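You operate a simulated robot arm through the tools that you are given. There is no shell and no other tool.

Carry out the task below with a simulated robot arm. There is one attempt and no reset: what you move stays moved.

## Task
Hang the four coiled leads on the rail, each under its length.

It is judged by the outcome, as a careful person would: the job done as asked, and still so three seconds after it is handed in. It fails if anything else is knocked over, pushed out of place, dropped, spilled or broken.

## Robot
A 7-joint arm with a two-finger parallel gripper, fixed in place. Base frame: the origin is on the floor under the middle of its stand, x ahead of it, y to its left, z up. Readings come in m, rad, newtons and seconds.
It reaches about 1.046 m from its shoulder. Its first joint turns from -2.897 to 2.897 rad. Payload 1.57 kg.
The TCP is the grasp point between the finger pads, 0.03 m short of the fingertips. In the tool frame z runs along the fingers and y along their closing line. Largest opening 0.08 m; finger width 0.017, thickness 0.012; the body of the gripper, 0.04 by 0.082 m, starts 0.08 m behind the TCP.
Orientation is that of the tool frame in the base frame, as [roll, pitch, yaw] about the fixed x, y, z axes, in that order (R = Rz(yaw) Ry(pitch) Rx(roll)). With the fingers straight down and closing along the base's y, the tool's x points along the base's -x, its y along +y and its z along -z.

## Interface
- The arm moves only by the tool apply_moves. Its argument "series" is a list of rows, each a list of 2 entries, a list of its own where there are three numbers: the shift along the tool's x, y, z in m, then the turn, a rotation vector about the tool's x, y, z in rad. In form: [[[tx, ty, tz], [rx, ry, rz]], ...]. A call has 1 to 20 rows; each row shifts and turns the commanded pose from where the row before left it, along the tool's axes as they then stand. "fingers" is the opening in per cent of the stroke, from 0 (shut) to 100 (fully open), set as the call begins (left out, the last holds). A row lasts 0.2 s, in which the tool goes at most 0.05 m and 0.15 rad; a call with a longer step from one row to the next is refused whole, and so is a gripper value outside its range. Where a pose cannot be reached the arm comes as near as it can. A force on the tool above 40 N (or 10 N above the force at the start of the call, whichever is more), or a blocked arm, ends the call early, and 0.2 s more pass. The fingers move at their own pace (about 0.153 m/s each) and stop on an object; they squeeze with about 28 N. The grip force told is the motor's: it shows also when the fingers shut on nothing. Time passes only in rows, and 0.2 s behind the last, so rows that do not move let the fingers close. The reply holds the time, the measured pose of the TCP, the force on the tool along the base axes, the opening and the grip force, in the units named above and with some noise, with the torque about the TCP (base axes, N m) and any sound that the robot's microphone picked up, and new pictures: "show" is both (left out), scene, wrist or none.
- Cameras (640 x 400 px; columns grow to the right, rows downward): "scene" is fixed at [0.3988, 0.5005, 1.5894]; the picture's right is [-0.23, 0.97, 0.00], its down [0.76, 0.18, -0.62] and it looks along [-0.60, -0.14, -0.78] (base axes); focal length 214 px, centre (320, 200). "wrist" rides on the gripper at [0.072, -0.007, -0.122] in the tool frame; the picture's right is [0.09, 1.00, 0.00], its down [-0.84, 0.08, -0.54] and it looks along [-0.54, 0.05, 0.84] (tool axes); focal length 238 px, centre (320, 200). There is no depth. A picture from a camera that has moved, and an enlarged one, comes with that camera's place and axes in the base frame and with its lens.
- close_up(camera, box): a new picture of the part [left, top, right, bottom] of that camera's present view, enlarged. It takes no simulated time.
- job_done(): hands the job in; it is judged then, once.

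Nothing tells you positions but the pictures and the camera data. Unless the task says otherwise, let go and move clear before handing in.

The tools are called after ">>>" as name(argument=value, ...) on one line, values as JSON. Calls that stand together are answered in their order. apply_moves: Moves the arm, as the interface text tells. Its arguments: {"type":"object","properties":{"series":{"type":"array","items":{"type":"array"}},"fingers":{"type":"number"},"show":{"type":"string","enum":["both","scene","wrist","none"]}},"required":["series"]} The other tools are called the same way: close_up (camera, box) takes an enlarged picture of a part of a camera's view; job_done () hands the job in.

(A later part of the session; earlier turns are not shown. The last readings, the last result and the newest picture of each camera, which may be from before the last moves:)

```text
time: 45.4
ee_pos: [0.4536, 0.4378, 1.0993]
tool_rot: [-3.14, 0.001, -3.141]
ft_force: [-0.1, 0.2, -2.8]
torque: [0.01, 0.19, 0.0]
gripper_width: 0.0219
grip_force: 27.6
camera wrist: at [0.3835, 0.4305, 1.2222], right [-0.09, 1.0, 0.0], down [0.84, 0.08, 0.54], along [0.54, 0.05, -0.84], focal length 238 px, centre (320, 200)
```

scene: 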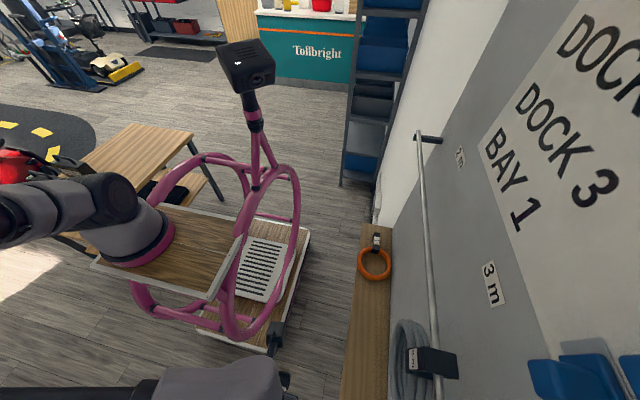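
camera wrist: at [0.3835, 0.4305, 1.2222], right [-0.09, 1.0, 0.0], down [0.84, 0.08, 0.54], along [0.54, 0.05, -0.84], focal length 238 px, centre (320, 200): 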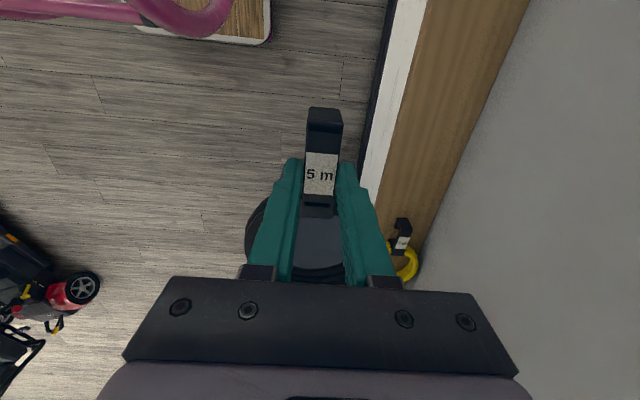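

Rotating to the hanging orientation: roll, then a slow pitch.

>>> apply_moves(series=[[[0, 0, 0], [0, 0, 0.1309]], [[0, 0, 0], [0, 0, 0.1309]], [[0, 0, 0], [0, 0, 0.1309]], [[0, 0, 0], [0, 0, 0.1309]], [[0, 0, 0], [0, 0, 0.1309]], [[0, 0, 0], [0, 0, 0.1309]], [[0, 0, 0], [0, 0, 0.1309]], [[0, 0, 0], [0, 0, 0.1309]], [[0, 0, 0], [0, 0, 0.1309]], [[0, 0, 0], [0, 0, 0.1309]], [[0, 0, 0], [0, 0, 0.1309]], [[0, 0, 0], [0, 0, 0.1309]]], show="none")

>>> apply_moves(series=[[[0, 0, 0], [0, 0.0982, 0]], [[0, 0, 0], [0, 0.0982, 0]], [[0, 0, 0], [0, 0.0982, 0]], [[0, 0, 0], [0, 0.0982, 0]], [[0, 0, 0], [0, 0.0982, 0]], [[0, 0, 0], [0, 0.0982, 0]], [[0, 0, 0], [0, 0.0982, 0]], [[0, 0, 0], [0, 0.0982, 0]], [[0, 0, 0], [0, 0.0982, 0]], [[0, 0, 0], [0, 0.0982, 0]], [[0, 0, 0], [0, 0.0982, 0]], [[0, 0, 0], [0, 0.0982, 0]], [[0, 0, 0], [0, 0.0982, 0]], [[0, 0, 0], [0, 0.0982, 0]], [[0, 0, 0], [0, 0.0982, 0]], [[0, 0, 0], [0, 0.0982, 0]], [[0, 0, 0], [0, 0, 0]]], show="both")

```text
time: 48.0
ee_pos: [0.452, 0.4348, 1.0979]
tool_rot: [3.141, -0.001, 1.568]
ft_force: [-0.3, -0.3, -3.2]
torque: [0.21, 0.02, -0.01]
gripper_width: 0.0218
grip_force: 28.1
```

```text
time: 51.6
ee_pos: [0.454, 0.435, 1.097]
tool_rot: [0.061, -1.569, -1.634]
ft_force: [0.7, 0.1, -2.7]
torque: [-0.12, 0.0, 0.0]
gripper_width: 0.0216
grip_force: 28.0
camera wrist: at [0.4476, 0.3127, 1.1702], right [1.0, 0.0, 0.09], down [0.08, -0.54, -0.84], along [0.05, 0.84, -0.54], focal length 238 px, centre (320, 200)
```

scene: 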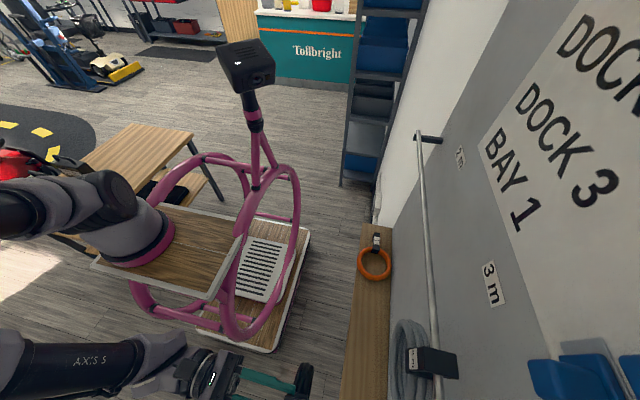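
wrist: 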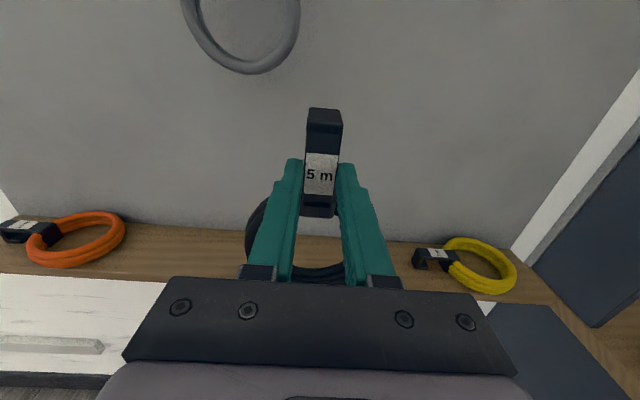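

Black is upright. I'll raise to entry height z 1.300 and move to x ≈ 0.508 (the 5 m sign), then approach to y 0.55.

>>> apply_moves(series=[[[0.035, 0.009, 0], [0, 0, 0]], [[0.035, 0.009, 0], [0, 0, 0]], [[0.035, 0.009, 0], [0, 0, 0]], [[0.035, 0.009, 0], [0, 0, 0]], [[0.035, 0.009, 0], [0, 0, 0]], [[0.029, 0.009, 0], [0, 0, 0]], [[0, 0, 0.04], [0, 0, 0]], [[0, 0, 0.04], [0, 0, 0]], [[0, 0, 0.035], [0, 0, 0]], [[0, 0, 0], [0, 0, 0]]], show="both")

>>> close_up(camera="wrist", box=[220, 60, 420, 240])

```text
time: 53.8
ee_pos: [0.5037, 0.5493, 1.3036]
tool_rot: [-0.156, -1.569, -1.414]
ft_force: [0.4, -0.2, -2.8]
torque: [-0.14, 0.0, -0.03]
gripper_width: 0.0216
grip_force: 27.7
camera wrist: at [0.4988, 0.4276, 1.3755], right [1.0, 0.0, 0.09], down [0.08, -0.54, -0.84], along [0.05, 0.84, -0.54], focal length 238 px, centre (320, 200)
```

scene: 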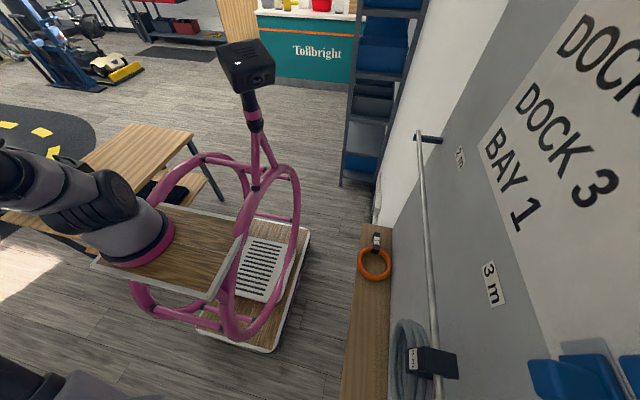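
wrist: 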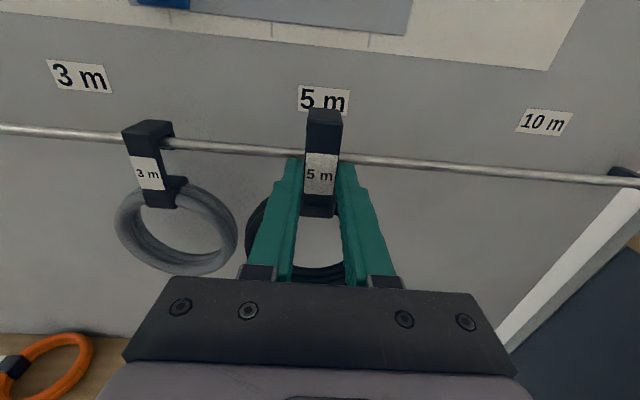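

```text
2.22 times, centred on (320, 150) of wrist
camera zoom: at [0.4988, 0.4276, 1.3755], right [1.0, 0.0, 0.09], down [0.08, -0.54, -0.84], along [0.05, 0.84, -0.54], focal length 530 px, centre (320, 311)
```

zoom: 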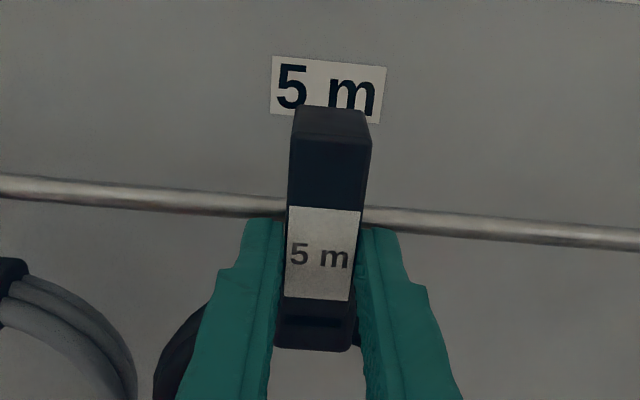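

The grey hangs neatly and black is right under the 5 m sign. Advancing slowly into the throat.

>>> apply_moves(series=[[[0, 0, 0.008], [0, 0, 0]], [[0, 0, 0.008], [0, 0, 0]]], show="none")

>>> apply_moves(series=[[[0, 0, 0.006], [0, 0, 0]], [[0, 0, 0.006], [0, 0, 0]]], show="none")

>>> apply_moves(series=[[[0, 0, 0.0045], [0, 0, 0]], [[0, 0, 0], [0, 0, 0]]], show="wrist")

>>> close_up(camera="wrist", box=[220, 60, 420, 240])

```text
time: 54.4
ee_pos: [0.5061, 0.5661, 1.3023]
tool_rot: [0.044, -1.569, -1.615]
ft_force: [-0.6, 0.4, -2.8]
torque: [-0.08, -0.02, 0.0]
gripper_width: 0.0218
grip_force: 28.3
```

```text
time: 55.0
ee_pos: [0.5066, 0.578, 1.3022]
tool_rot: [-0.436, -1.568, -1.133]
ft_force: [0.3, -0.8, -3.6]
torque: [-0.11, 0.0, -0.01]
gripper_width: 0.0217
grip_force: 28.3
```

```text
time: 55.6
ee_pos: [0.5066, 0.5825, 1.3013]
tool_rot: [-0.018, -1.568, -1.551]
ft_force: [0.4, 0.3, -3.1]
torque: [-0.11, -0.04, 0.02]
gripper_width: 0.0217
grip_force: 27.9
camera wrist: at [0.5016, 0.4613, 1.3742], right [1.0, 0.0, 0.09], down [0.08, -0.54, -0.84], along [0.05, 0.84, -0.54], focal length 238 px, centre (320, 200)
```

wrist: 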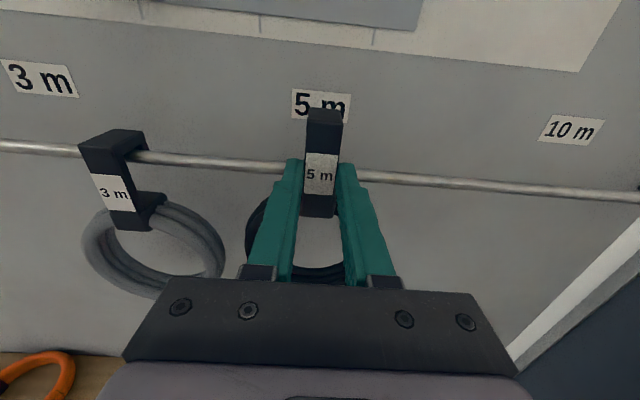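

```text
2.22 times, centred on (320, 150) of wrist
camera zoom: at [0.5016, 0.4613, 1.3742], right [1.0, 0.0, 0.09], down [0.08, -0.54, -0.84], along [0.05, 0.84, -0.54], focal length 530 px, centre (320, 311)
```

zoom: 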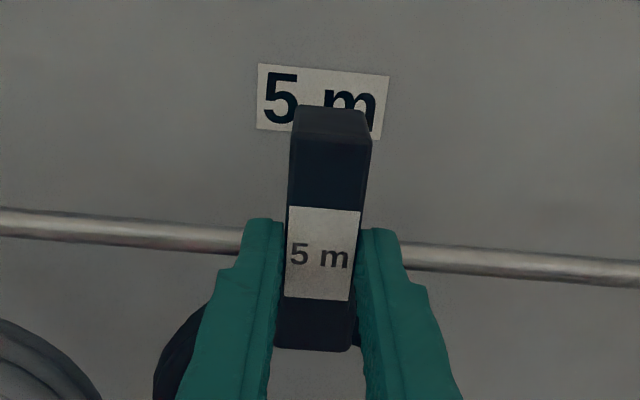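

No contact yet. Lowering onto the rail in small steps.

>>> apply_moves(series=[[[-0.006, 0, 0], [0, 0, 0]], [[-0.005, 0, 0], [0, 0, 0]]], show="none")

>>> apply_moves(series=[[[-0.004, 0, 0], [0, 0, 0]]], show="none")

>>> apply_moves(series=[[[-0.004, 0, 0], [0, 0, 0]]], show="none")

```text
time: 56.2
ee_pos: [0.5072, 0.5833, 1.2917]
tool_rot: [-0.627, -1.569, -0.944]
ft_force: [-0.2, 0.4, -2.9]
torque: [-0.12, 0.03, 0.0]
gripper_width: 0.0219
grip_force: 27.7
```

```text
time: 56.6
ee_pos: [0.506, 0.5837, 1.2872]
tool_rot: [0.235, -1.569, -1.806]
ft_force: [0.0, -0.2, -3.1]
torque: [-0.14, -0.03, 0.0]
gripper_width: 0.0217
grip_force: 28.2
```

```text
time: 57.0
ee_pos: [0.5078, 0.5836, 1.2842]
tool_rot: [0.157, -1.568, -1.725]
ft_force: [0.4, 6.0, -1.0]
torque: [-0.11, 0.01, -0.06]
gripper_width: 0.0217
grip_force: 28.0
```

>>> apply_moves(series=[[[0, 0, 0.0015], [0, 0, 0]], [[-0.003, 0, 0.0005], [0, 0, 0]]], show="none")

>>> apply_moves(series=[[[-0.004, 0, 0], [0, 0, 0]]], show="none")

>>> apply_moves(series=[[[-0.003, 0, 0], [0, 0, 0]]], show="none")

```text
time: 57.6
ee_pos: [0.5073, 0.5832, 1.2803]
tool_rot: [-0.281, -1.569, -1.291]
ft_force: [1.0, 0.2, -2.2]
torque: [-0.11, 0.01, 0.02]
gripper_width: 0.0215
grip_force: 27.9
```

```text
time: 58.0
ee_pos: [0.5079, 0.5846, 1.277]
tool_rot: [-0.421, -1.569, -1.152]
ft_force: [0.7, -0.1, -3.6]
torque: [-0.1, 0.0, 0.0]
gripper_width: 0.0217
grip_force: 28.3
```

```text
time: 58.4
ee_pos: [0.5078, 0.5848, 1.272]
tool_rot: [0.059, -1.57, -1.629]
ft_force: [-0.3, -0.1, -2.0]
torque: [-0.09, -0.02, -0.02]
gripper_width: 0.0218
grip_force: 28.2
```

>>> apply_moves(series=[[[-0.002, 0, 0], [0, 0, 0]]], show="none")

```text
time: 58.8
ee_pos: [0.5065, 0.5855, 1.2726]
tool_rot: [0.09, -1.565, -1.663]
ft_force: [2.1, 2.9, 6.8]
torque: [0.26, 0.05, -0.12]
gripper_width: 0.0216
grip_force: 27.6
```

The rail now carries the load (+7 N). I'll release and check.

>>> apply_moves(series=[[[0, 0, 0], [0, 0, 0]], [[0, 0, 0], [0, 0, 0]]], fingers=55, show="wrist")

>>> close_up(camera="wrist", box=[220, 60, 420, 240])

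```text
time: 59.4
ee_pos: [0.507, 0.5841, 1.2709]
tool_rot: [-0.098, -1.568, -1.471]
ft_force: [-0.3, -0.6, -0.5]
torque: [0.02, -0.03, 0.04]
gripper_width: 0.0439
grip_force: 0.0
camera wrist: at [0.501, 0.4625, 1.3432], right [1.0, 0.0, 0.09], down [0.08, -0.54, -0.84], along [0.05, 0.84, -0.54], focal length 238 px, centre (320, 200)
```

wrist: 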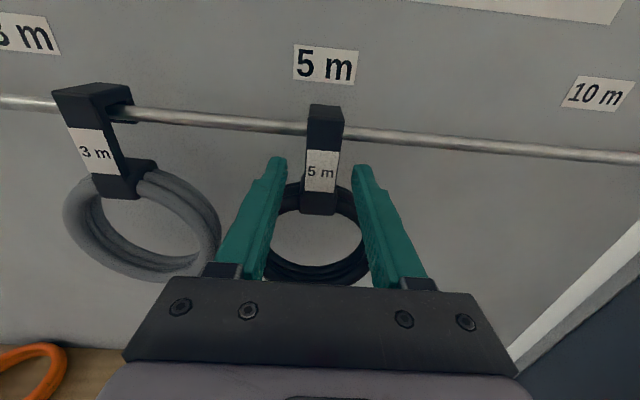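

```text
2.22 times, centred on (320, 150) of wrist
camera zoom: at [0.501, 0.4625, 1.3432], right [1.0, 0.0, 0.09], down [0.08, -0.54, -0.84], along [0.05, 0.84, -0.54], focal length 530 px, centre (320, 311)
```

zoom: 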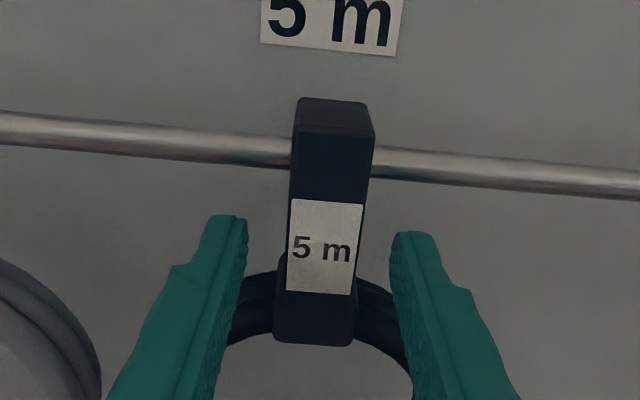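

Black hangs under 5 m. While in this orientation I'll shift grey from x 0.364 to 0.274. First I back out and go in front of grey.

>>> apply_moves(series=[[[0, 0, -0.03], [0, 0, 0]], [[0, 0, -0.04], [0, 0, 0]], [[0, 0, -0.03], [0, 0, 0]], [[0, -0.04, 0], [0, 0, 0]], [[0, -0.04, 0], [0, 0, 0]], [[0.001, -0.04, 0], [0, 0, 0]], [[0.0015, -0.023, 0], [0, 0, 0]], [[0, 0, 0], [0, 0, 0]]], show="both")

>>> close_up(camera="wrist", box=[200, 60, 440, 260])

```text
time: 61.2
ee_pos: [0.3642, 0.4838, 1.2729]
tool_rot: [-0.11, -1.57, -1.46]
ft_force: [0.4, -0.5, 0.3]
torque: [-0.01, 0.0, 0.03]
gripper_width: 0.0441
grip_force: 0.0
camera wrist: at [0.3592, 0.361, 1.3453], right [1.0, 0.0, 0.09], down [0.08, -0.54, -0.84], along [0.05, 0.84, -0.54], focal length 238 px, centre (320, 200)
```

scene: 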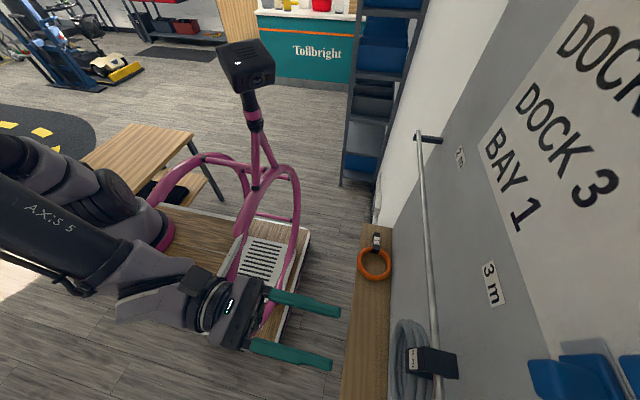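
wrist: 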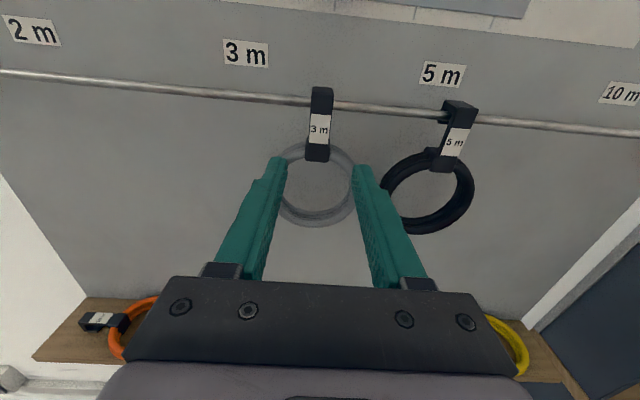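

```text
2.00 times, centred on (320, 160) of wrist
camera zoom: at [0.3592, 0.361, 1.3453], right [1.0, 0.0, 0.09], down [0.08, -0.54, -0.84], along [0.05, 0.84, -0.54], focal length 477 px, centre (320, 280)
```

zoom: 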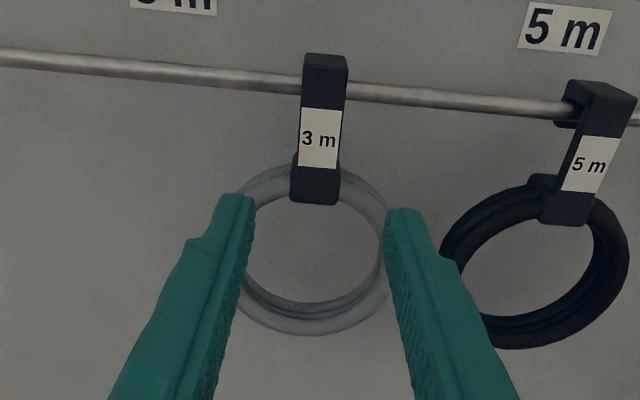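

Aligned with the grey strap. Advancing, gripping, lifting 3 mm and sliding to the 3 m sign.

>>> apply_moves(series=[[[0, 0, 0.035], [0, 0, 0]], [[0, 0, 0.035], [0, 0, 0]], [[0, 0, 0.02], [0, 0, 0]], [[0, 0, 0.0105], [0, 0, 0]]], show="wrist")

>>> apply_moves(series=[[[0, 0, 0], [0, 0, 0]], [[0, 0, 0], [0, 0, 0]], [[0, 0, 0], [0, 0, 0]]], fingers=0, show="wrist")

```text
time: 62.2
ee_pos: [0.3624, 0.5847, 1.2742]
tool_rot: [-0.201, -1.569, -1.369]
ft_force: [-0.4, 0.5, 0.9]
torque: [0.0, 0.0, -0.01]
gripper_width: 0.0439
grip_force: 0.0
camera wrist: at [0.3568, 0.4623, 1.3463], right [1.0, 0.0, 0.09], down [0.08, -0.54, -0.84], along [0.05, 0.84, -0.54], focal length 238 px, centre (320, 200)
```

wrist: 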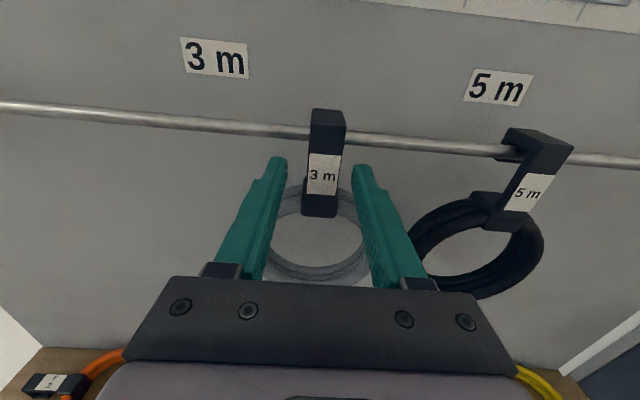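

```text
time: 63.0
ee_pos: [0.362, 0.5846, 1.2733]
tool_rot: [-0.052, -1.568, -1.52]
ft_force: [1.1, -0.2, -0.3]
torque: [-0.07, 0.03, 0.05]
gripper_width: 0.0218
grip_force: 28.5
camera wrist: at [0.3569, 0.4624, 1.3463], right [1.0, 0.0, 0.09], down [0.08, -0.54, -0.84], along [0.05, 0.84, -0.54], focal length 238 px, centre (320, 200)
```

wrist: 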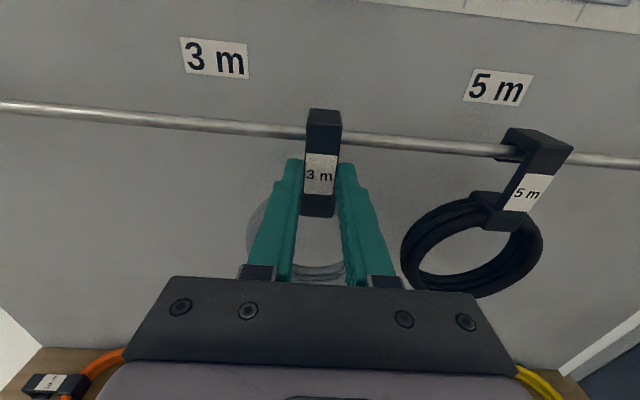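

>>> apply_moves(series=[[[0.004, 0, 0], [0, 0, 0]], [[0, -0.02, 0], [0, 0, 0]], [[0, -0.025, 0], [0, 0, 0]], [[0, -0.025, 0], [0, 0, 0]], [[0, -0.019, 0], [0, 0, 0]], [[0, 0, 0], [0, 0, 0]]], show="wrist")

```text
time: 64.4
ee_pos: [0.2747, 0.5862, 1.2756]
tool_rot: [0.236, -1.569, -1.805]
ft_force: [0.0, 0.7, -3.2]
torque: [-0.12, 0.01, 0.01]
gripper_width: 0.0216
grip_force: 28.6
camera wrist: at [0.2693, 0.4637, 1.3494], right [1.0, 0.0, 0.09], down [0.08, -0.54, -0.84], along [0.05, 0.84, -0.54], focal length 238 px, centre (320, 200)
```

wrist: 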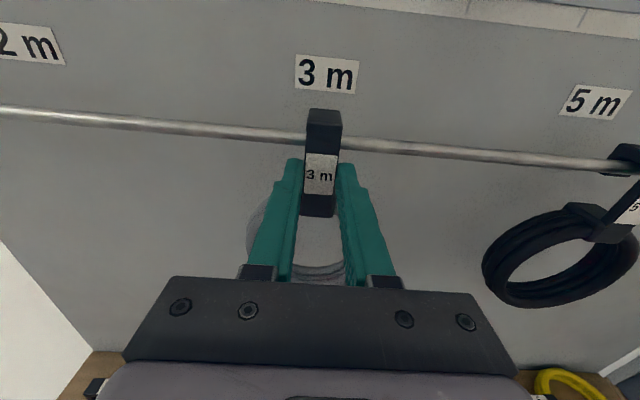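

Grey is right under the 3 m sign. Lowering until the rail takes the load.

>>> apply_moves(series=[[[-0.003, 0, 0], [0, 0, 0]], [[-0.0015, 0, 0], [0, 0, 0]]], show="none")

>>> apply_moves(series=[[[-0.0015, 0, 0], [0, 0, 0]]], show="none")

```text
time: 65.0
ee_pos: [0.2749, 0.5851, 1.2739]
tool_rot: [-0.14, -1.57, -1.428]
ft_force: [0.6, 0.4, -0.6]
torque: [-0.04, 0.05, -0.01]
gripper_width: 0.0217
grip_force: 27.9
```

```text
time: 65.4
ee_pos: [0.2753, 0.5857, 1.2726]
tool_rot: [-0.052, -1.566, -1.519]
ft_force: [1.3, 2.4, 9.9]
torque: [0.34, 0.02, -0.03]
gripper_width: 0.0214
grip_force: 28.0
```

>>> apply_moves(series=[[[0, 0, 0], [0, 0, 0]], [[0, 0, 0], [0, 0, 0]]], fingers=55, show="wrist")

>>> apply_moves(series=[[[0, 0, -0.03], [0, 0, 0]], [[0, 0, -0.04], [0, 0, 0]], [[0, 0, -0.04], [0, 0, 0]], [[0, 0, -0.04], [0, 0, 0]], [[0, 0.03, 0], [0, 0, 0]], [[0, 0.04, 0], [0, 0, 0]]], show="both")

```text
time: 66.0
ee_pos: [0.2751, 0.5864, 1.2718]
tool_rot: [-0.083, -1.568, -1.486]
ft_force: [0.3, 0.0, -0.3]
torque: [-0.03, 0.01, -0.01]
gripper_width: 0.0438
grip_force: 0.0
camera wrist: at [0.2696, 0.4634, 1.3437], right [1.0, 0.0, 0.09], down [0.08, -0.54, -0.84], along [0.05, 0.84, -0.54], focal length 238 px, centre (320, 200)
```

wrist: 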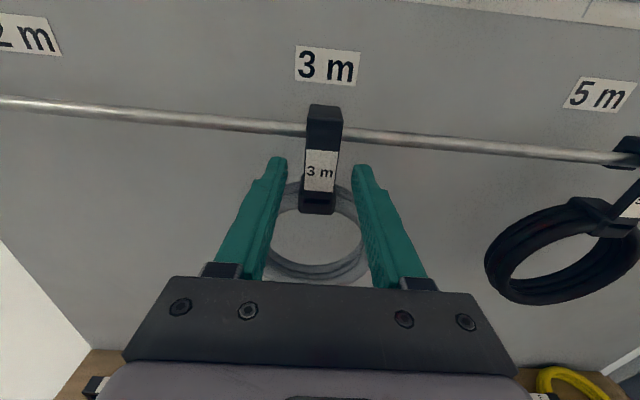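

```text
time: 67.4
ee_pos: [0.345, 0.4358, 1.27]
tool_rot: [0.06, -1.57, -1.633]
ft_force: [0.2, -0.1, -0.4]
torque: [0.01, 0.01, -0.04]
gripper_width: 0.0439
grip_force: 0.1
camera wrist: at [0.3403, 0.3123, 1.3426], right [1.0, 0.0, 0.09], down [0.08, -0.54, -0.84], along [0.05, 0.84, -0.54], focal length 238 px, centre (320, 200)
```

scene: 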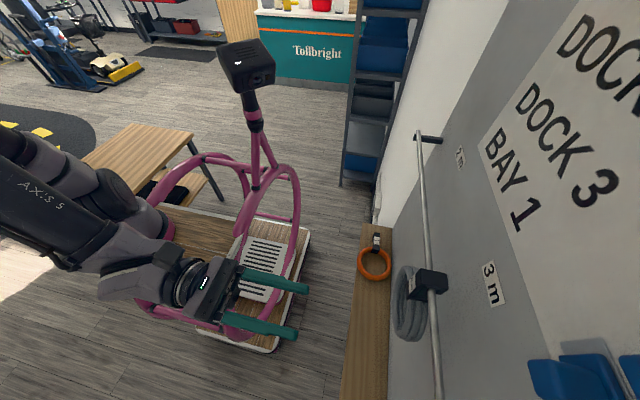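
wrist: 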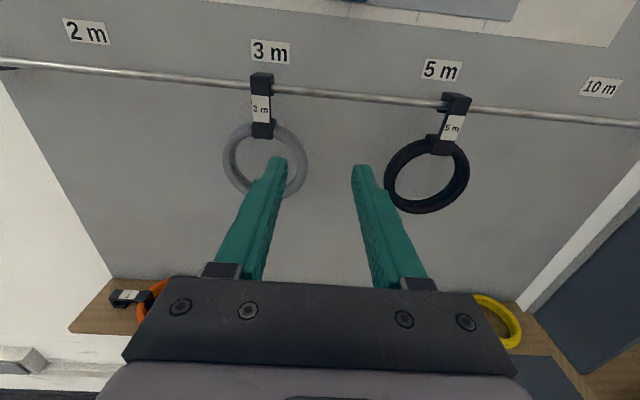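

Grey (3 m) and black (5 m) are both in place. Next is yellow: I'll go back to the safe rotation spot and turn the tool straight down.

>>> apply_moves(series=[[[-0.035, 0.03, 0], [0, 0, 0]], [[-0.035, 0.03, 0], [0, 0, 0]], [[-0.035, 0.03, 0], [0, 0, 0]], [[-0.035, 0.02, 0], [0, 0, 0]], [[-0.03, 0, 0], [0, 0, 0]], [[0, 0, 0], [0, -0.0982, 0]], [[0, 0, 0], [0, -0.0982, 0]], [[0, 0, 0], [0, -0.0982, 0]], [[0, 0, 0], [0, -0.0982, 0]], [[0, 0, 0], [0, -0.0982, 0]], [[0, 0, 0], [0, -0.0982, 0]], [[0, 0, 0], [0, -0.0982, 0]], [[0, 0, 0], [0, -0.0982, 0]]], show="none")

>>> apply_moves(series=[[[0, 0, 0], [0, -0.0982, 0]], [[0, 0, 0], [0, -0.0982, 0]], [[0, 0, 0], [0, -0.0982, 0]], [[0, 0, 0], [0, -0.0982, 0]], [[0, 0, 0], [0, -0.0982, 0]], [[0, 0, 0], [0, -0.0982, 0]], [[0, 0, 0], [0, -0.0982, 0]], [[0, 0, 0], [0, -0.0982, 0]], [[0, 0, 0], [0, 0, 0]]], show="scene")

>>> apply_moves(series=[[[0, 0, 0], [0, 0, -0.1309]], [[0, 0, 0], [0, 0, -0.1309]], [[0, 0, 0], [0, 0, -0.1309]], [[0, 0, 0], [0, 0, -0.1309]], [[0, 0, 0], [0, 0, -0.1309]], [[0, 0, 0], [0, 0, -0.1309]], [[0, 0, 0], [0, 0, -0.1309]], [[0, 0, 0], [0, 0, -0.1309]], [[0, 0, 0], [0, 0, -0.1309]], [[0, 0, 0], [0, 0, -0.1309]], [[0, 0, 0], [0, 0, -0.1309]], [[0, 0, 0], [0, 0, -0.1309]], [[0, 0, 0], [0, 0, 0]]], show="both")

```text
time: 70.2
ee_pos: [0.457, 0.4347, 1.1019]
tool_rot: [3.14, -0.785, 1.572]
ft_force: [-0.4, -0.7, 0.1]
torque: [-0.01, -0.02, 0.01]
gripper_width: 0.0442
grip_force: 0.0
```

```text
time: 72.2
ee_pos: [0.4547, 0.4347, 1.1025]
tool_rot: [3.141, 0.003, 1.569]
ft_force: [-0.2, 0.5, 0.1]
torque: [-0.01, 0.02, 0.02]
gripper_width: 0.0437
grip_force: 0.1
```

scene: 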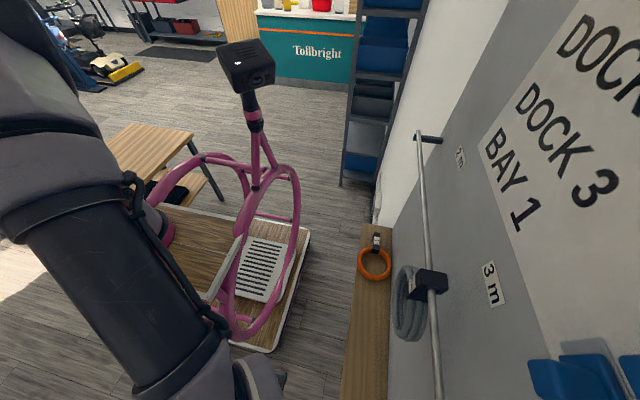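

```text
time: 75.0
ee_pos: [0.4545, 0.4354, 1.1015]
tool_rot: [-3.14, 0.001, -3.139]
ft_force: [0.3, -0.2, 0.4]
torque: [0.03, 0.05, 0.0]
gripper_width: 0.0439
grip_force: 0.1
camera wrist: at [0.3841, 0.4285, 1.2245], right [-0.09, 1.0, 0.0], down [0.84, 0.08, 0.54], along [0.54, 0.05, -0.84], focal length 238 px, centre (320, 200)
```

scene: 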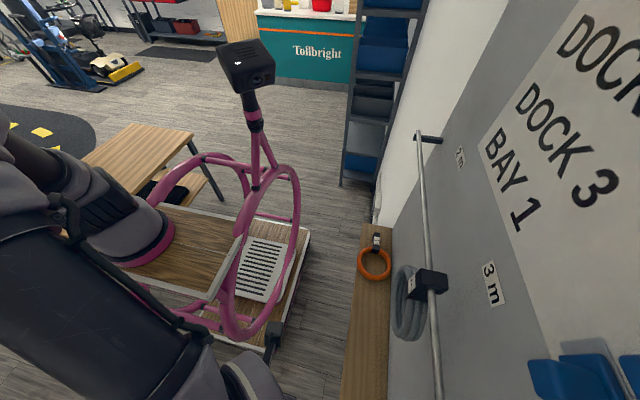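
wrist: 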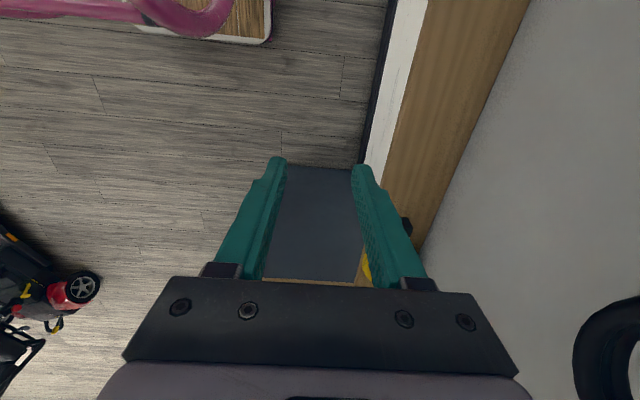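

Yellow's label should be at about x 0.685, y 0.617. I'll move along x first, clear of the hanging black coil, then check.

>>> apply_moves(series=[[[-0.04, 0, 0.01], [0, 0, 0]], [[-0.04, 0, 0.015], [0, 0, 0]], [[-0.04, 0, 0.02], [0, 0, 0]], [[-0.04, 0, 0.025], [0, 0, 0]], [[-0.035, 0.015, 0.02], [0, 0, 0]], [[-0.03, 0.02, 0.02], [0, 0, 0]], [[-0.006, 0.03, 0.02], [0, 0, 0]], [[0, 0.03, 0], [0, 0, 0]], [[0, 0, 0], [0, 0, 0]]], fingers=60, show="both")

>>> close_up(camera="wrist", box=[250, 40, 430, 240])

```text
time: 77.0
ee_pos: [0.6871, 0.5311, 0.9728]
tool_rot: [-3.141, 0.0, 3.141]
ft_force: [0.3, 0.0, 0.1]
torque: [0.01, 0.01, -0.01]
gripper_width: 0.0479
grip_force: 0.0
camera wrist: at [0.6167, 0.5229, 1.0959], right [-0.09, 1.0, 0.0], down [0.84, 0.08, 0.54], along [0.54, 0.05, -0.84], focal length 238 px, centre (320, 200)
```

scene: 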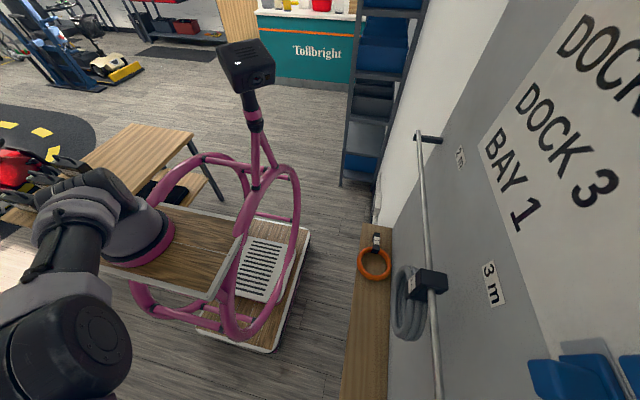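
wrist: 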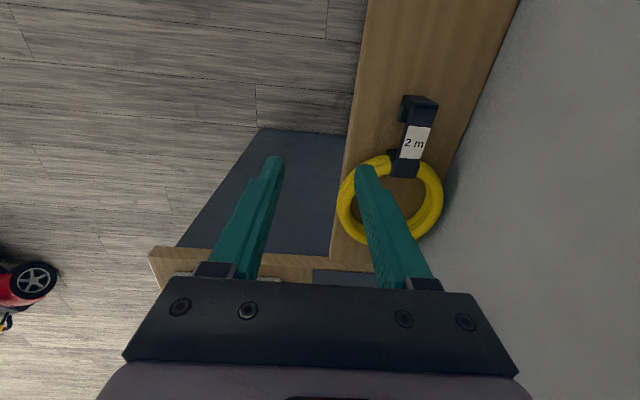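

```text
2.00 times, centred on (340, 140) of wrist
camera zoom: at [0.6167, 0.5229, 1.0959], right [-0.09, 1.0, 0.0], down [0.84, 0.08, 0.54], along [0.54, 0.05, -0.84], focal length 477 px, centre (280, 320)
```

zoom: 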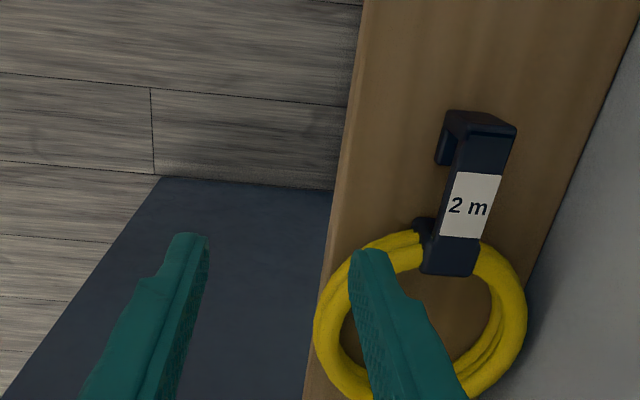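

Yellow's label is at about x 0.6826, y 0.6165. Centring above it.

>>> apply_moves(series=[[[0.001, 0.03, 0.005], [0, 0, 0]], [[0.001, 0.03, 0.005], [0, 0, 0]], [[0.001, 0.0255, 0.022], [0, 0, 0]], [[0, 0, 0], [0, 0, 0]]], show="both")

>>> close_up(camera="wrist", box=[250, 60, 410, 260])

```text
time: 78.0
ee_pos: [0.6569, 0.6031, 0.9428]
tool_rot: [-3.141, 0.002, -3.141]
ft_force: [-0.5, 0.9, 0.3]
torque: [0.01, -0.02, 0.01]
gripper_width: 0.048
grip_force: 0.0
out of reach, approached as far as the arm can: row 2, 3
camera wrist: at [0.5868, 0.5954, 1.0649], right [-0.09, 1.0, 0.0], down [0.84, 0.08, 0.54], along [0.54, 0.05, -0.84], focal length 238 px, centre (320, 200)
```

scene: 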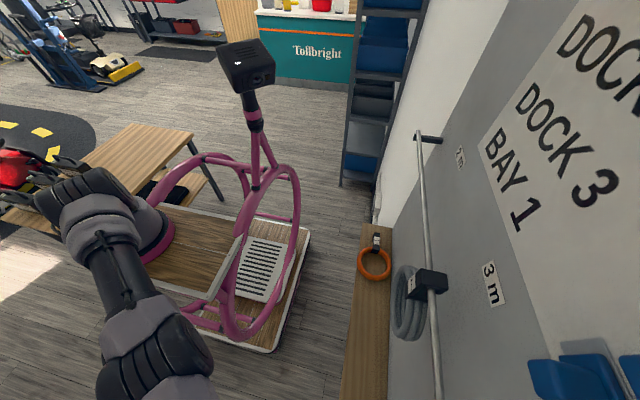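
wrist: 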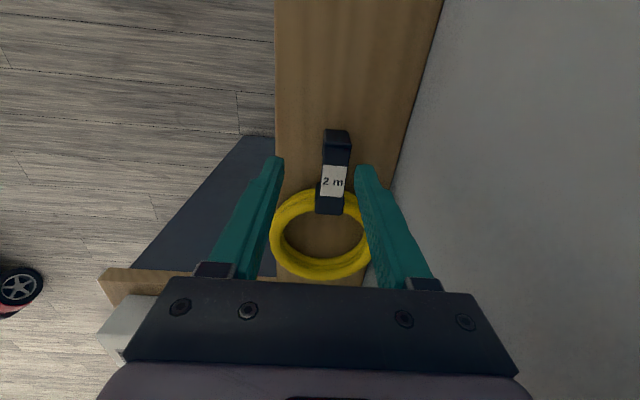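

```text
2.00 times, centred on (330, 160) of wrist
camera zoom: at [0.5868, 0.5954, 1.0649], right [-0.09, 1.0, 0.0], down [0.84, 0.08, 0.54], along [0.54, 0.05, -0.84], focal length 477 px, centre (300, 280)
```

zoom: 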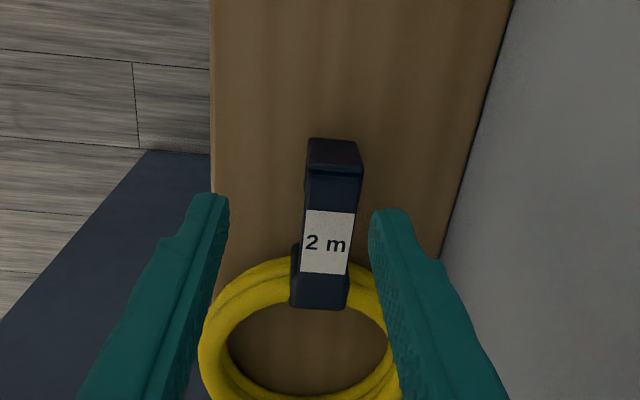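

Yellow is about 3–4 cm out of reach with a vertical tool. I need to lean the wrist toward the base, and that would bring it near the hanging black coil. I'll temporarily slide black toward grey (x ≈ 0.41) to make room, so I'm backing out and turning to the hanging orientation.

>>> apply_moves(series=[[[0, -0.04, 0], [0, 0, 0]], [[0, -0.04, -0.01], [0, 0, 0]], [[0.01, -0.04, -0.02], [0, 0, 0]], [[0.03, -0.03, -0.025], [0, 0, 0]], [[0.035, -0.03, -0.02], [0, 0, 0]], [[0.04, 0, -0.025], [0, 0, 0]], [[0.04, 0, -0.025], [0, 0, 0]], [[0.04, 0, -0.025], [0, 0, 0]], [[0.035, 0, -0.01], [0, 0, 0]], [[0, 0, 0], [0, 0, 0]]], show="both")

```text
refused: row 5 steps farther than a row can; nothing moved
```

>>> apply_moves(series=[[[0, -0.04, 0], [0, 0, 0]], [[0, -0.04, -0.01], [0, 0, 0]], [[0.01, -0.04, -0.02], [0, 0, 0]], [[0.03, -0.03, -0.02], [0, 0, 0]], [[0.03, -0.03, -0.02], [0, 0, 0]], [[0.04, 0, -0.025], [0, 0, 0]], [[0.04, 0, -0.025], [0, 0, 0]], [[0.04, 0, -0.025], [0, 0, 0]], [[0.04, 0, -0.015], [0, 0, 0]], [[0, 0, 0], [0, 0, 0]]], show="both")

```text
time: 80.2
ee_pos: [0.4307, 0.4236, 1.0998]
tool_rot: [-3.14, 0.001, -3.14]
ft_force: [-0.5, -0.2, 0.0]
torque: [-0.02, 0.03, 0.01]
gripper_width: 0.0481
grip_force: 0.1
camera wrist: at [0.3599, 0.4171, 1.2228], right [-0.09, 1.0, 0.0], down [0.84, 0.08, 0.54], along [0.54, 0.05, -0.84], focal length 238 px, centre (320, 200)
```

scene: 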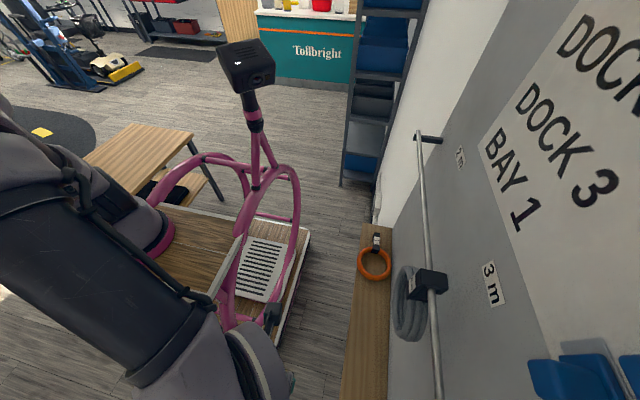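
wrist: 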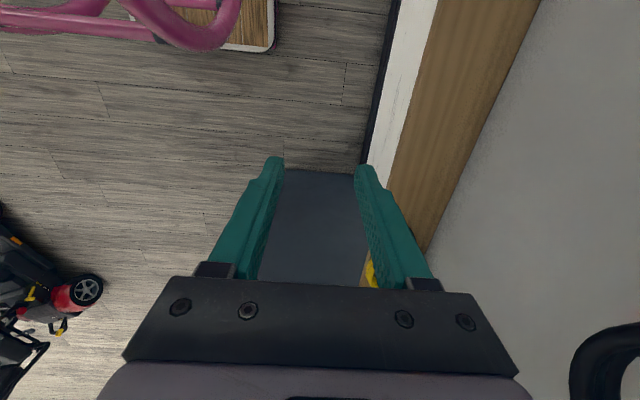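

Turning to the hanging orientation for the black slide.

>>> apply_moves(series=[[[-0.01, 0.005, 0], [0, 0, 0.1309]], [[-0.01, 0.005, 0], [0, 0, 0.1309]], [[0, 0, 0], [0, 0, 0.1309]], [[0, 0, 0], [0, 0, 0.1309]], [[0, 0, 0], [0, 0, 0.1309]], [[0, 0, 0], [0, 0, 0.1309]], [[0, 0, 0], [0, 0, 0.1309]], [[0, 0, 0], [0, 0, 0.1309]], [[0, 0, 0], [0, 0, 0.1309]], [[0, 0, 0], [0, 0, 0.1309]], [[0, 0, 0], [0, 0, 0.1309]], [[0, 0, 0], [0, 0, 0.1309]]], show="none")

>>> apply_moves(series=[[[0, 0, 0], [0, 0.0982, 0]], [[0, 0, 0], [0, 0.0982, 0]], [[0, 0, 0], [0, 0.0982, 0]], [[0, 0, 0], [0, 0.0982, 0]], [[0, 0, 0], [0, 0.0982, 0]], [[0, 0, 0], [0, 0.0982, 0]], [[0, 0, 0], [0, 0.0982, 0]], [[0, 0, 0], [0, 0.0982, 0]], [[0, 0, 0], [0, 0.0982, 0]], [[0, 0, 0], [0, 0.0982, 0]], [[0, 0, 0], [0, 0.0982, 0]], [[0, 0, 0], [0, 0.0982, 0]], [[0, 0, 0], [0, 0.0982, 0]], [[0, 0, 0], [0, 0.0982, 0]], [[0, 0, 0], [0, 0.0982, 0]], [[0, 0, 0], [0, 0.0982, 0]], [[0, 0, 0], [0, 0, 0]]], show="both")

```text
time: 82.8
ee_pos: [0.4479, 0.4313, 1.1021]
tool_rot: [-3.141, -0.001, 1.567]
ft_force: [0.4, -0.7, -0.2]
torque: [0.02, 0.02, -0.02]
gripper_width: 0.0479
grip_force: 0.1
```

```text
time: 86.4
ee_pos: [0.448, 0.433, 1.0927]
tool_rot: [0.122, -1.567, -1.695]
ft_force: [-0.6, 0.0, 0.3]
torque: [0.0, -0.07, 0.0]
gripper_width: 0.0479
grip_force: 0.1
out of reach, approached as far as the arm can: row 7
camera wrist: at [0.4422, 0.3109, 1.1645], right [1.0, 0.0, 0.09], down [0.08, -0.54, -0.84], along [0.05, 0.84, -0.54], focal length 238 px, centre (320, 200)
```

scene: 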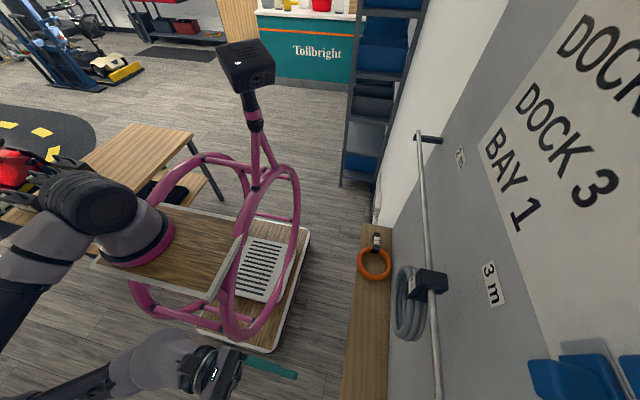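
wrist: 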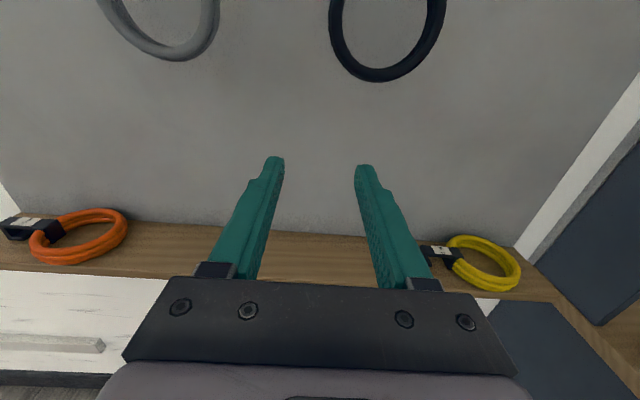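

>>> apply_moves(series=[[[0.04, 0.015, 0], [0, 0, 0]], [[0.04, 0.015, 0], [0, 0, 0]], [[0.04, 0.015, 0], [0, 0, 0]], [[0.04, 0.014, 0], [0, 0, 0]], [[0.021, 0, 0.02], [0, 0, 0]], [[0, 0, 0.03], [0, 0, 0]], [[0, 0, 0], [0, 0, 0]]], fingers=55, show="wrist")

>>> close_up(camera="wrist", box=[200, 60, 440, 260])

```text
time: 88.0
ee_pos: [0.5091, 0.483, 1.2743]
tool_rot: [-0.069, -1.569, -1.502]
ft_force: [-0.1, -0.3, -0.6]
torque: [-0.01, 0.02, 0.0]
gripper_width: 0.0437
grip_force: 0.0
camera wrist: at [0.5027, 0.3614, 1.3472], right [1.0, 0.0, 0.09], down [0.08, -0.54, -0.84], along [0.05, 0.84, -0.54], focal length 238 px, centre (320, 200)
```

wrist: 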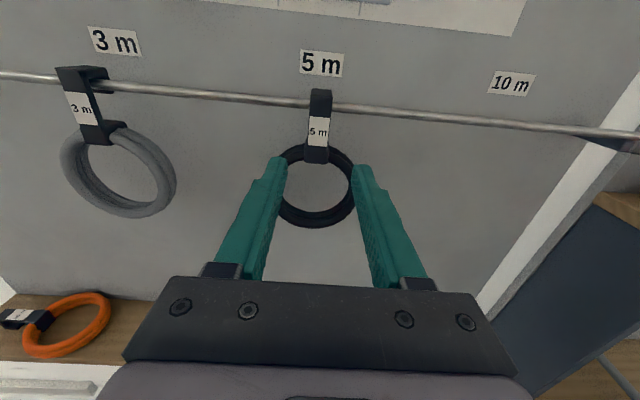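

```text
2.00 times, centred on (320, 160) of wrist
camera zoom: at [0.5027, 0.3614, 1.3472], right [1.0, 0.0, 0.09], down [0.08, -0.54, -0.84], along [0.05, 0.84, -0.54], focal length 477 px, centre (320, 280)
```

zoom: 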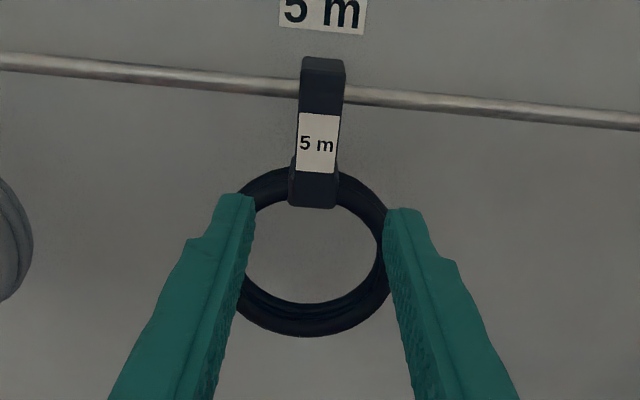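

Aligned with black. Gripping it, lifting 4 mm, sliding to x ≈ 0.415, then lowering.

>>> apply_moves(series=[[[0, -0.001, 0.035], [0, 0, 0]], [[0, -0.001, 0.035], [0, 0, 0]], [[0, 0, 0.02], [0, 0, 0]], [[0, 0, 0.0115], [0, 0, 0]]], show="none")

>>> apply_moves(series=[[[0, 0, 0], [0, 0, 0]], [[0, 0, 0], [0, 0, 0]], [[0, 0, 0], [0, 0, 0]]], fingers=0, show="wrist")

```text
time: 89.0
ee_pos: [0.5052, 0.5849, 1.2756]
tool_rot: [0.233, -1.569, -1.803]
ft_force: [0.2, 0.5, 0.8]
torque: [-0.02, 0.01, 0.03]
gripper_width: 0.0439
grip_force: 0.0
```

```text
time: 89.8
ee_pos: [0.505, 0.5846, 1.2748]
tool_rot: [0.002, -1.57, -1.573]
ft_force: [0.0, 0.5, 1.2]
torque: [0.05, 0.07, -0.03]
gripper_width: 0.0215
grip_force: 27.9
camera wrist: at [0.4992, 0.4623, 1.3475], right [1.0, 0.0, 0.09], down [0.08, -0.54, -0.84], along [0.05, 0.84, -0.54], focal length 238 px, centre (320, 200)
```

wrist: 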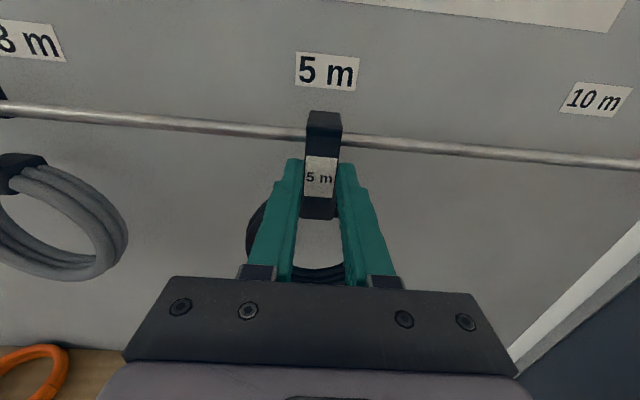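

>>> apply_moves(series=[[[0.004, 0, 0], [0, 0, 0]], [[0, -0.02, 0], [0, 0, 0]], [[0, -0.025, 0], [0, 0, 0]], [[0, -0.025, 0], [0, 0, 0]], [[0, -0.02, 0], [0, 0, 0]], [[-0.003, 0, 0], [0, 0, 0]]], show="wrist")

>>> apply_moves(series=[[[-0.002, 0, 0], [0, 0, 0]]], show="none")

```text
time: 91.2
ee_pos: [0.415, 0.5847, 1.2765]
tool_rot: [-0.006, -1.569, -1.564]
ft_force: [0.2, 0.5, -2.9]
torque: [-0.11, 0.03, 0.01]
gripper_width: 0.0219
grip_force: 27.9
camera wrist: at [0.4091, 0.4619, 1.3479], right [1.0, 0.0, 0.09], down [0.08, -0.54, -0.84], along [0.05, 0.84, -0.54], focal length 238 px, centre (320, 200)
```

wrist: 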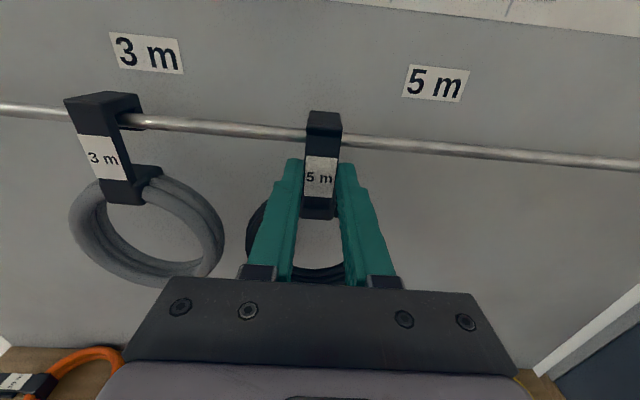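

```text
time: 91.6
ee_pos: [0.4147, 0.5844, 1.275]
tool_rot: [0.171, -1.565, -1.744]
ft_force: [0.0, 4.0, 7.3]
torque: [0.26, 0.11, -0.08]
gripper_width: 0.0217
grip_force: 27.8
```

Black is seated at the temporary spot. Releasing, retreating, and returning to the rotation spot.

>>> apply_moves(series=[[[0, 0, 0], [0, 0, 0]], [[0, 0, 0], [0, 0, 0]]], fingers=55, show="wrist")

>>> apply_moves(series=[[[0, 0, -0.03], [0, 0, 0]], [[0, 0, -0.04], [0, 0, 0]], [[0, 0, -0.04], [0, 0, 0]], [[0, 0, -0.04], [0, 0, 0]], [[-0.035, 0.02, 0], [0, 0, 0]], [[-0.035, 0.02, 0], [0, 0, 0]], [[-0.035, 0, 0], [0, 0, 0]], [[-0.035, 0, 0], [0, 0, 0]], [[-0.03, 0, 0], [0, 0, 0]]], show="wrist")

```text
time: 92.2
ee_pos: [0.4153, 0.5853, 1.273]
tool_rot: [-0.095, -1.568, -1.475]
ft_force: [0.0, -0.6, 0.8]
torque: [0.0, -0.01, 0.02]
gripper_width: 0.0442
grip_force: 0.1
camera wrist: at [0.4091, 0.4617, 1.3456], right [1.0, 0.0, 0.09], down [0.08, -0.54, -0.84], along [0.05, 0.84, -0.54], focal length 238 px, centre (320, 200)
```

wrist: 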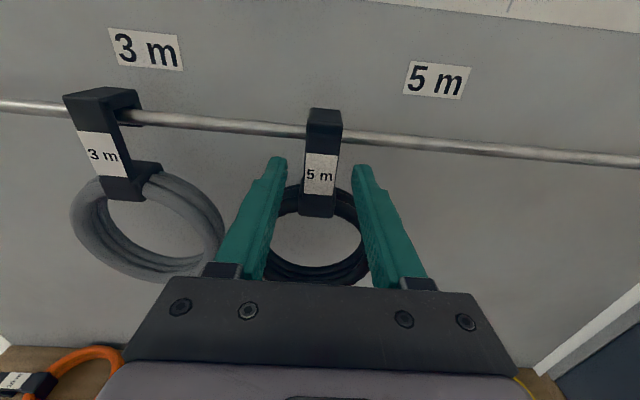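

```text
time: 94.2
ee_pos: [0.4568, 0.4347, 1.099]
tool_rot: [0.471, -1.57, -2.041]
ft_force: [-0.7, 0.5, -0.2]
torque: [0.02, -0.03, 0.01]
gripper_width: 0.0438
grip_force: 0.0
camera wrist: at [0.4515, 0.3121, 1.1724], right [1.0, 0.0, 0.09], down [0.08, -0.54, -0.84], along [0.05, 0.84, -0.54], focal length 238 px, centre (320, 200)
```

wrist: 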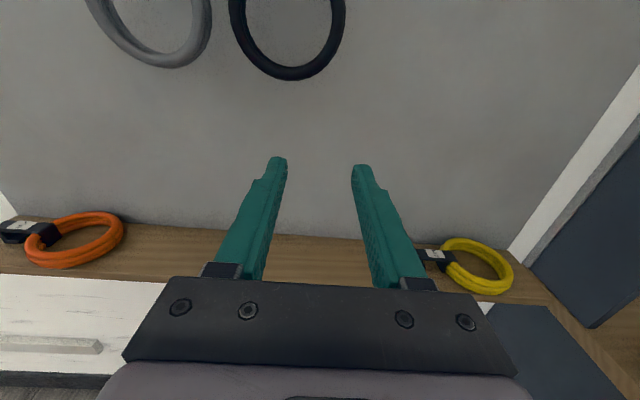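

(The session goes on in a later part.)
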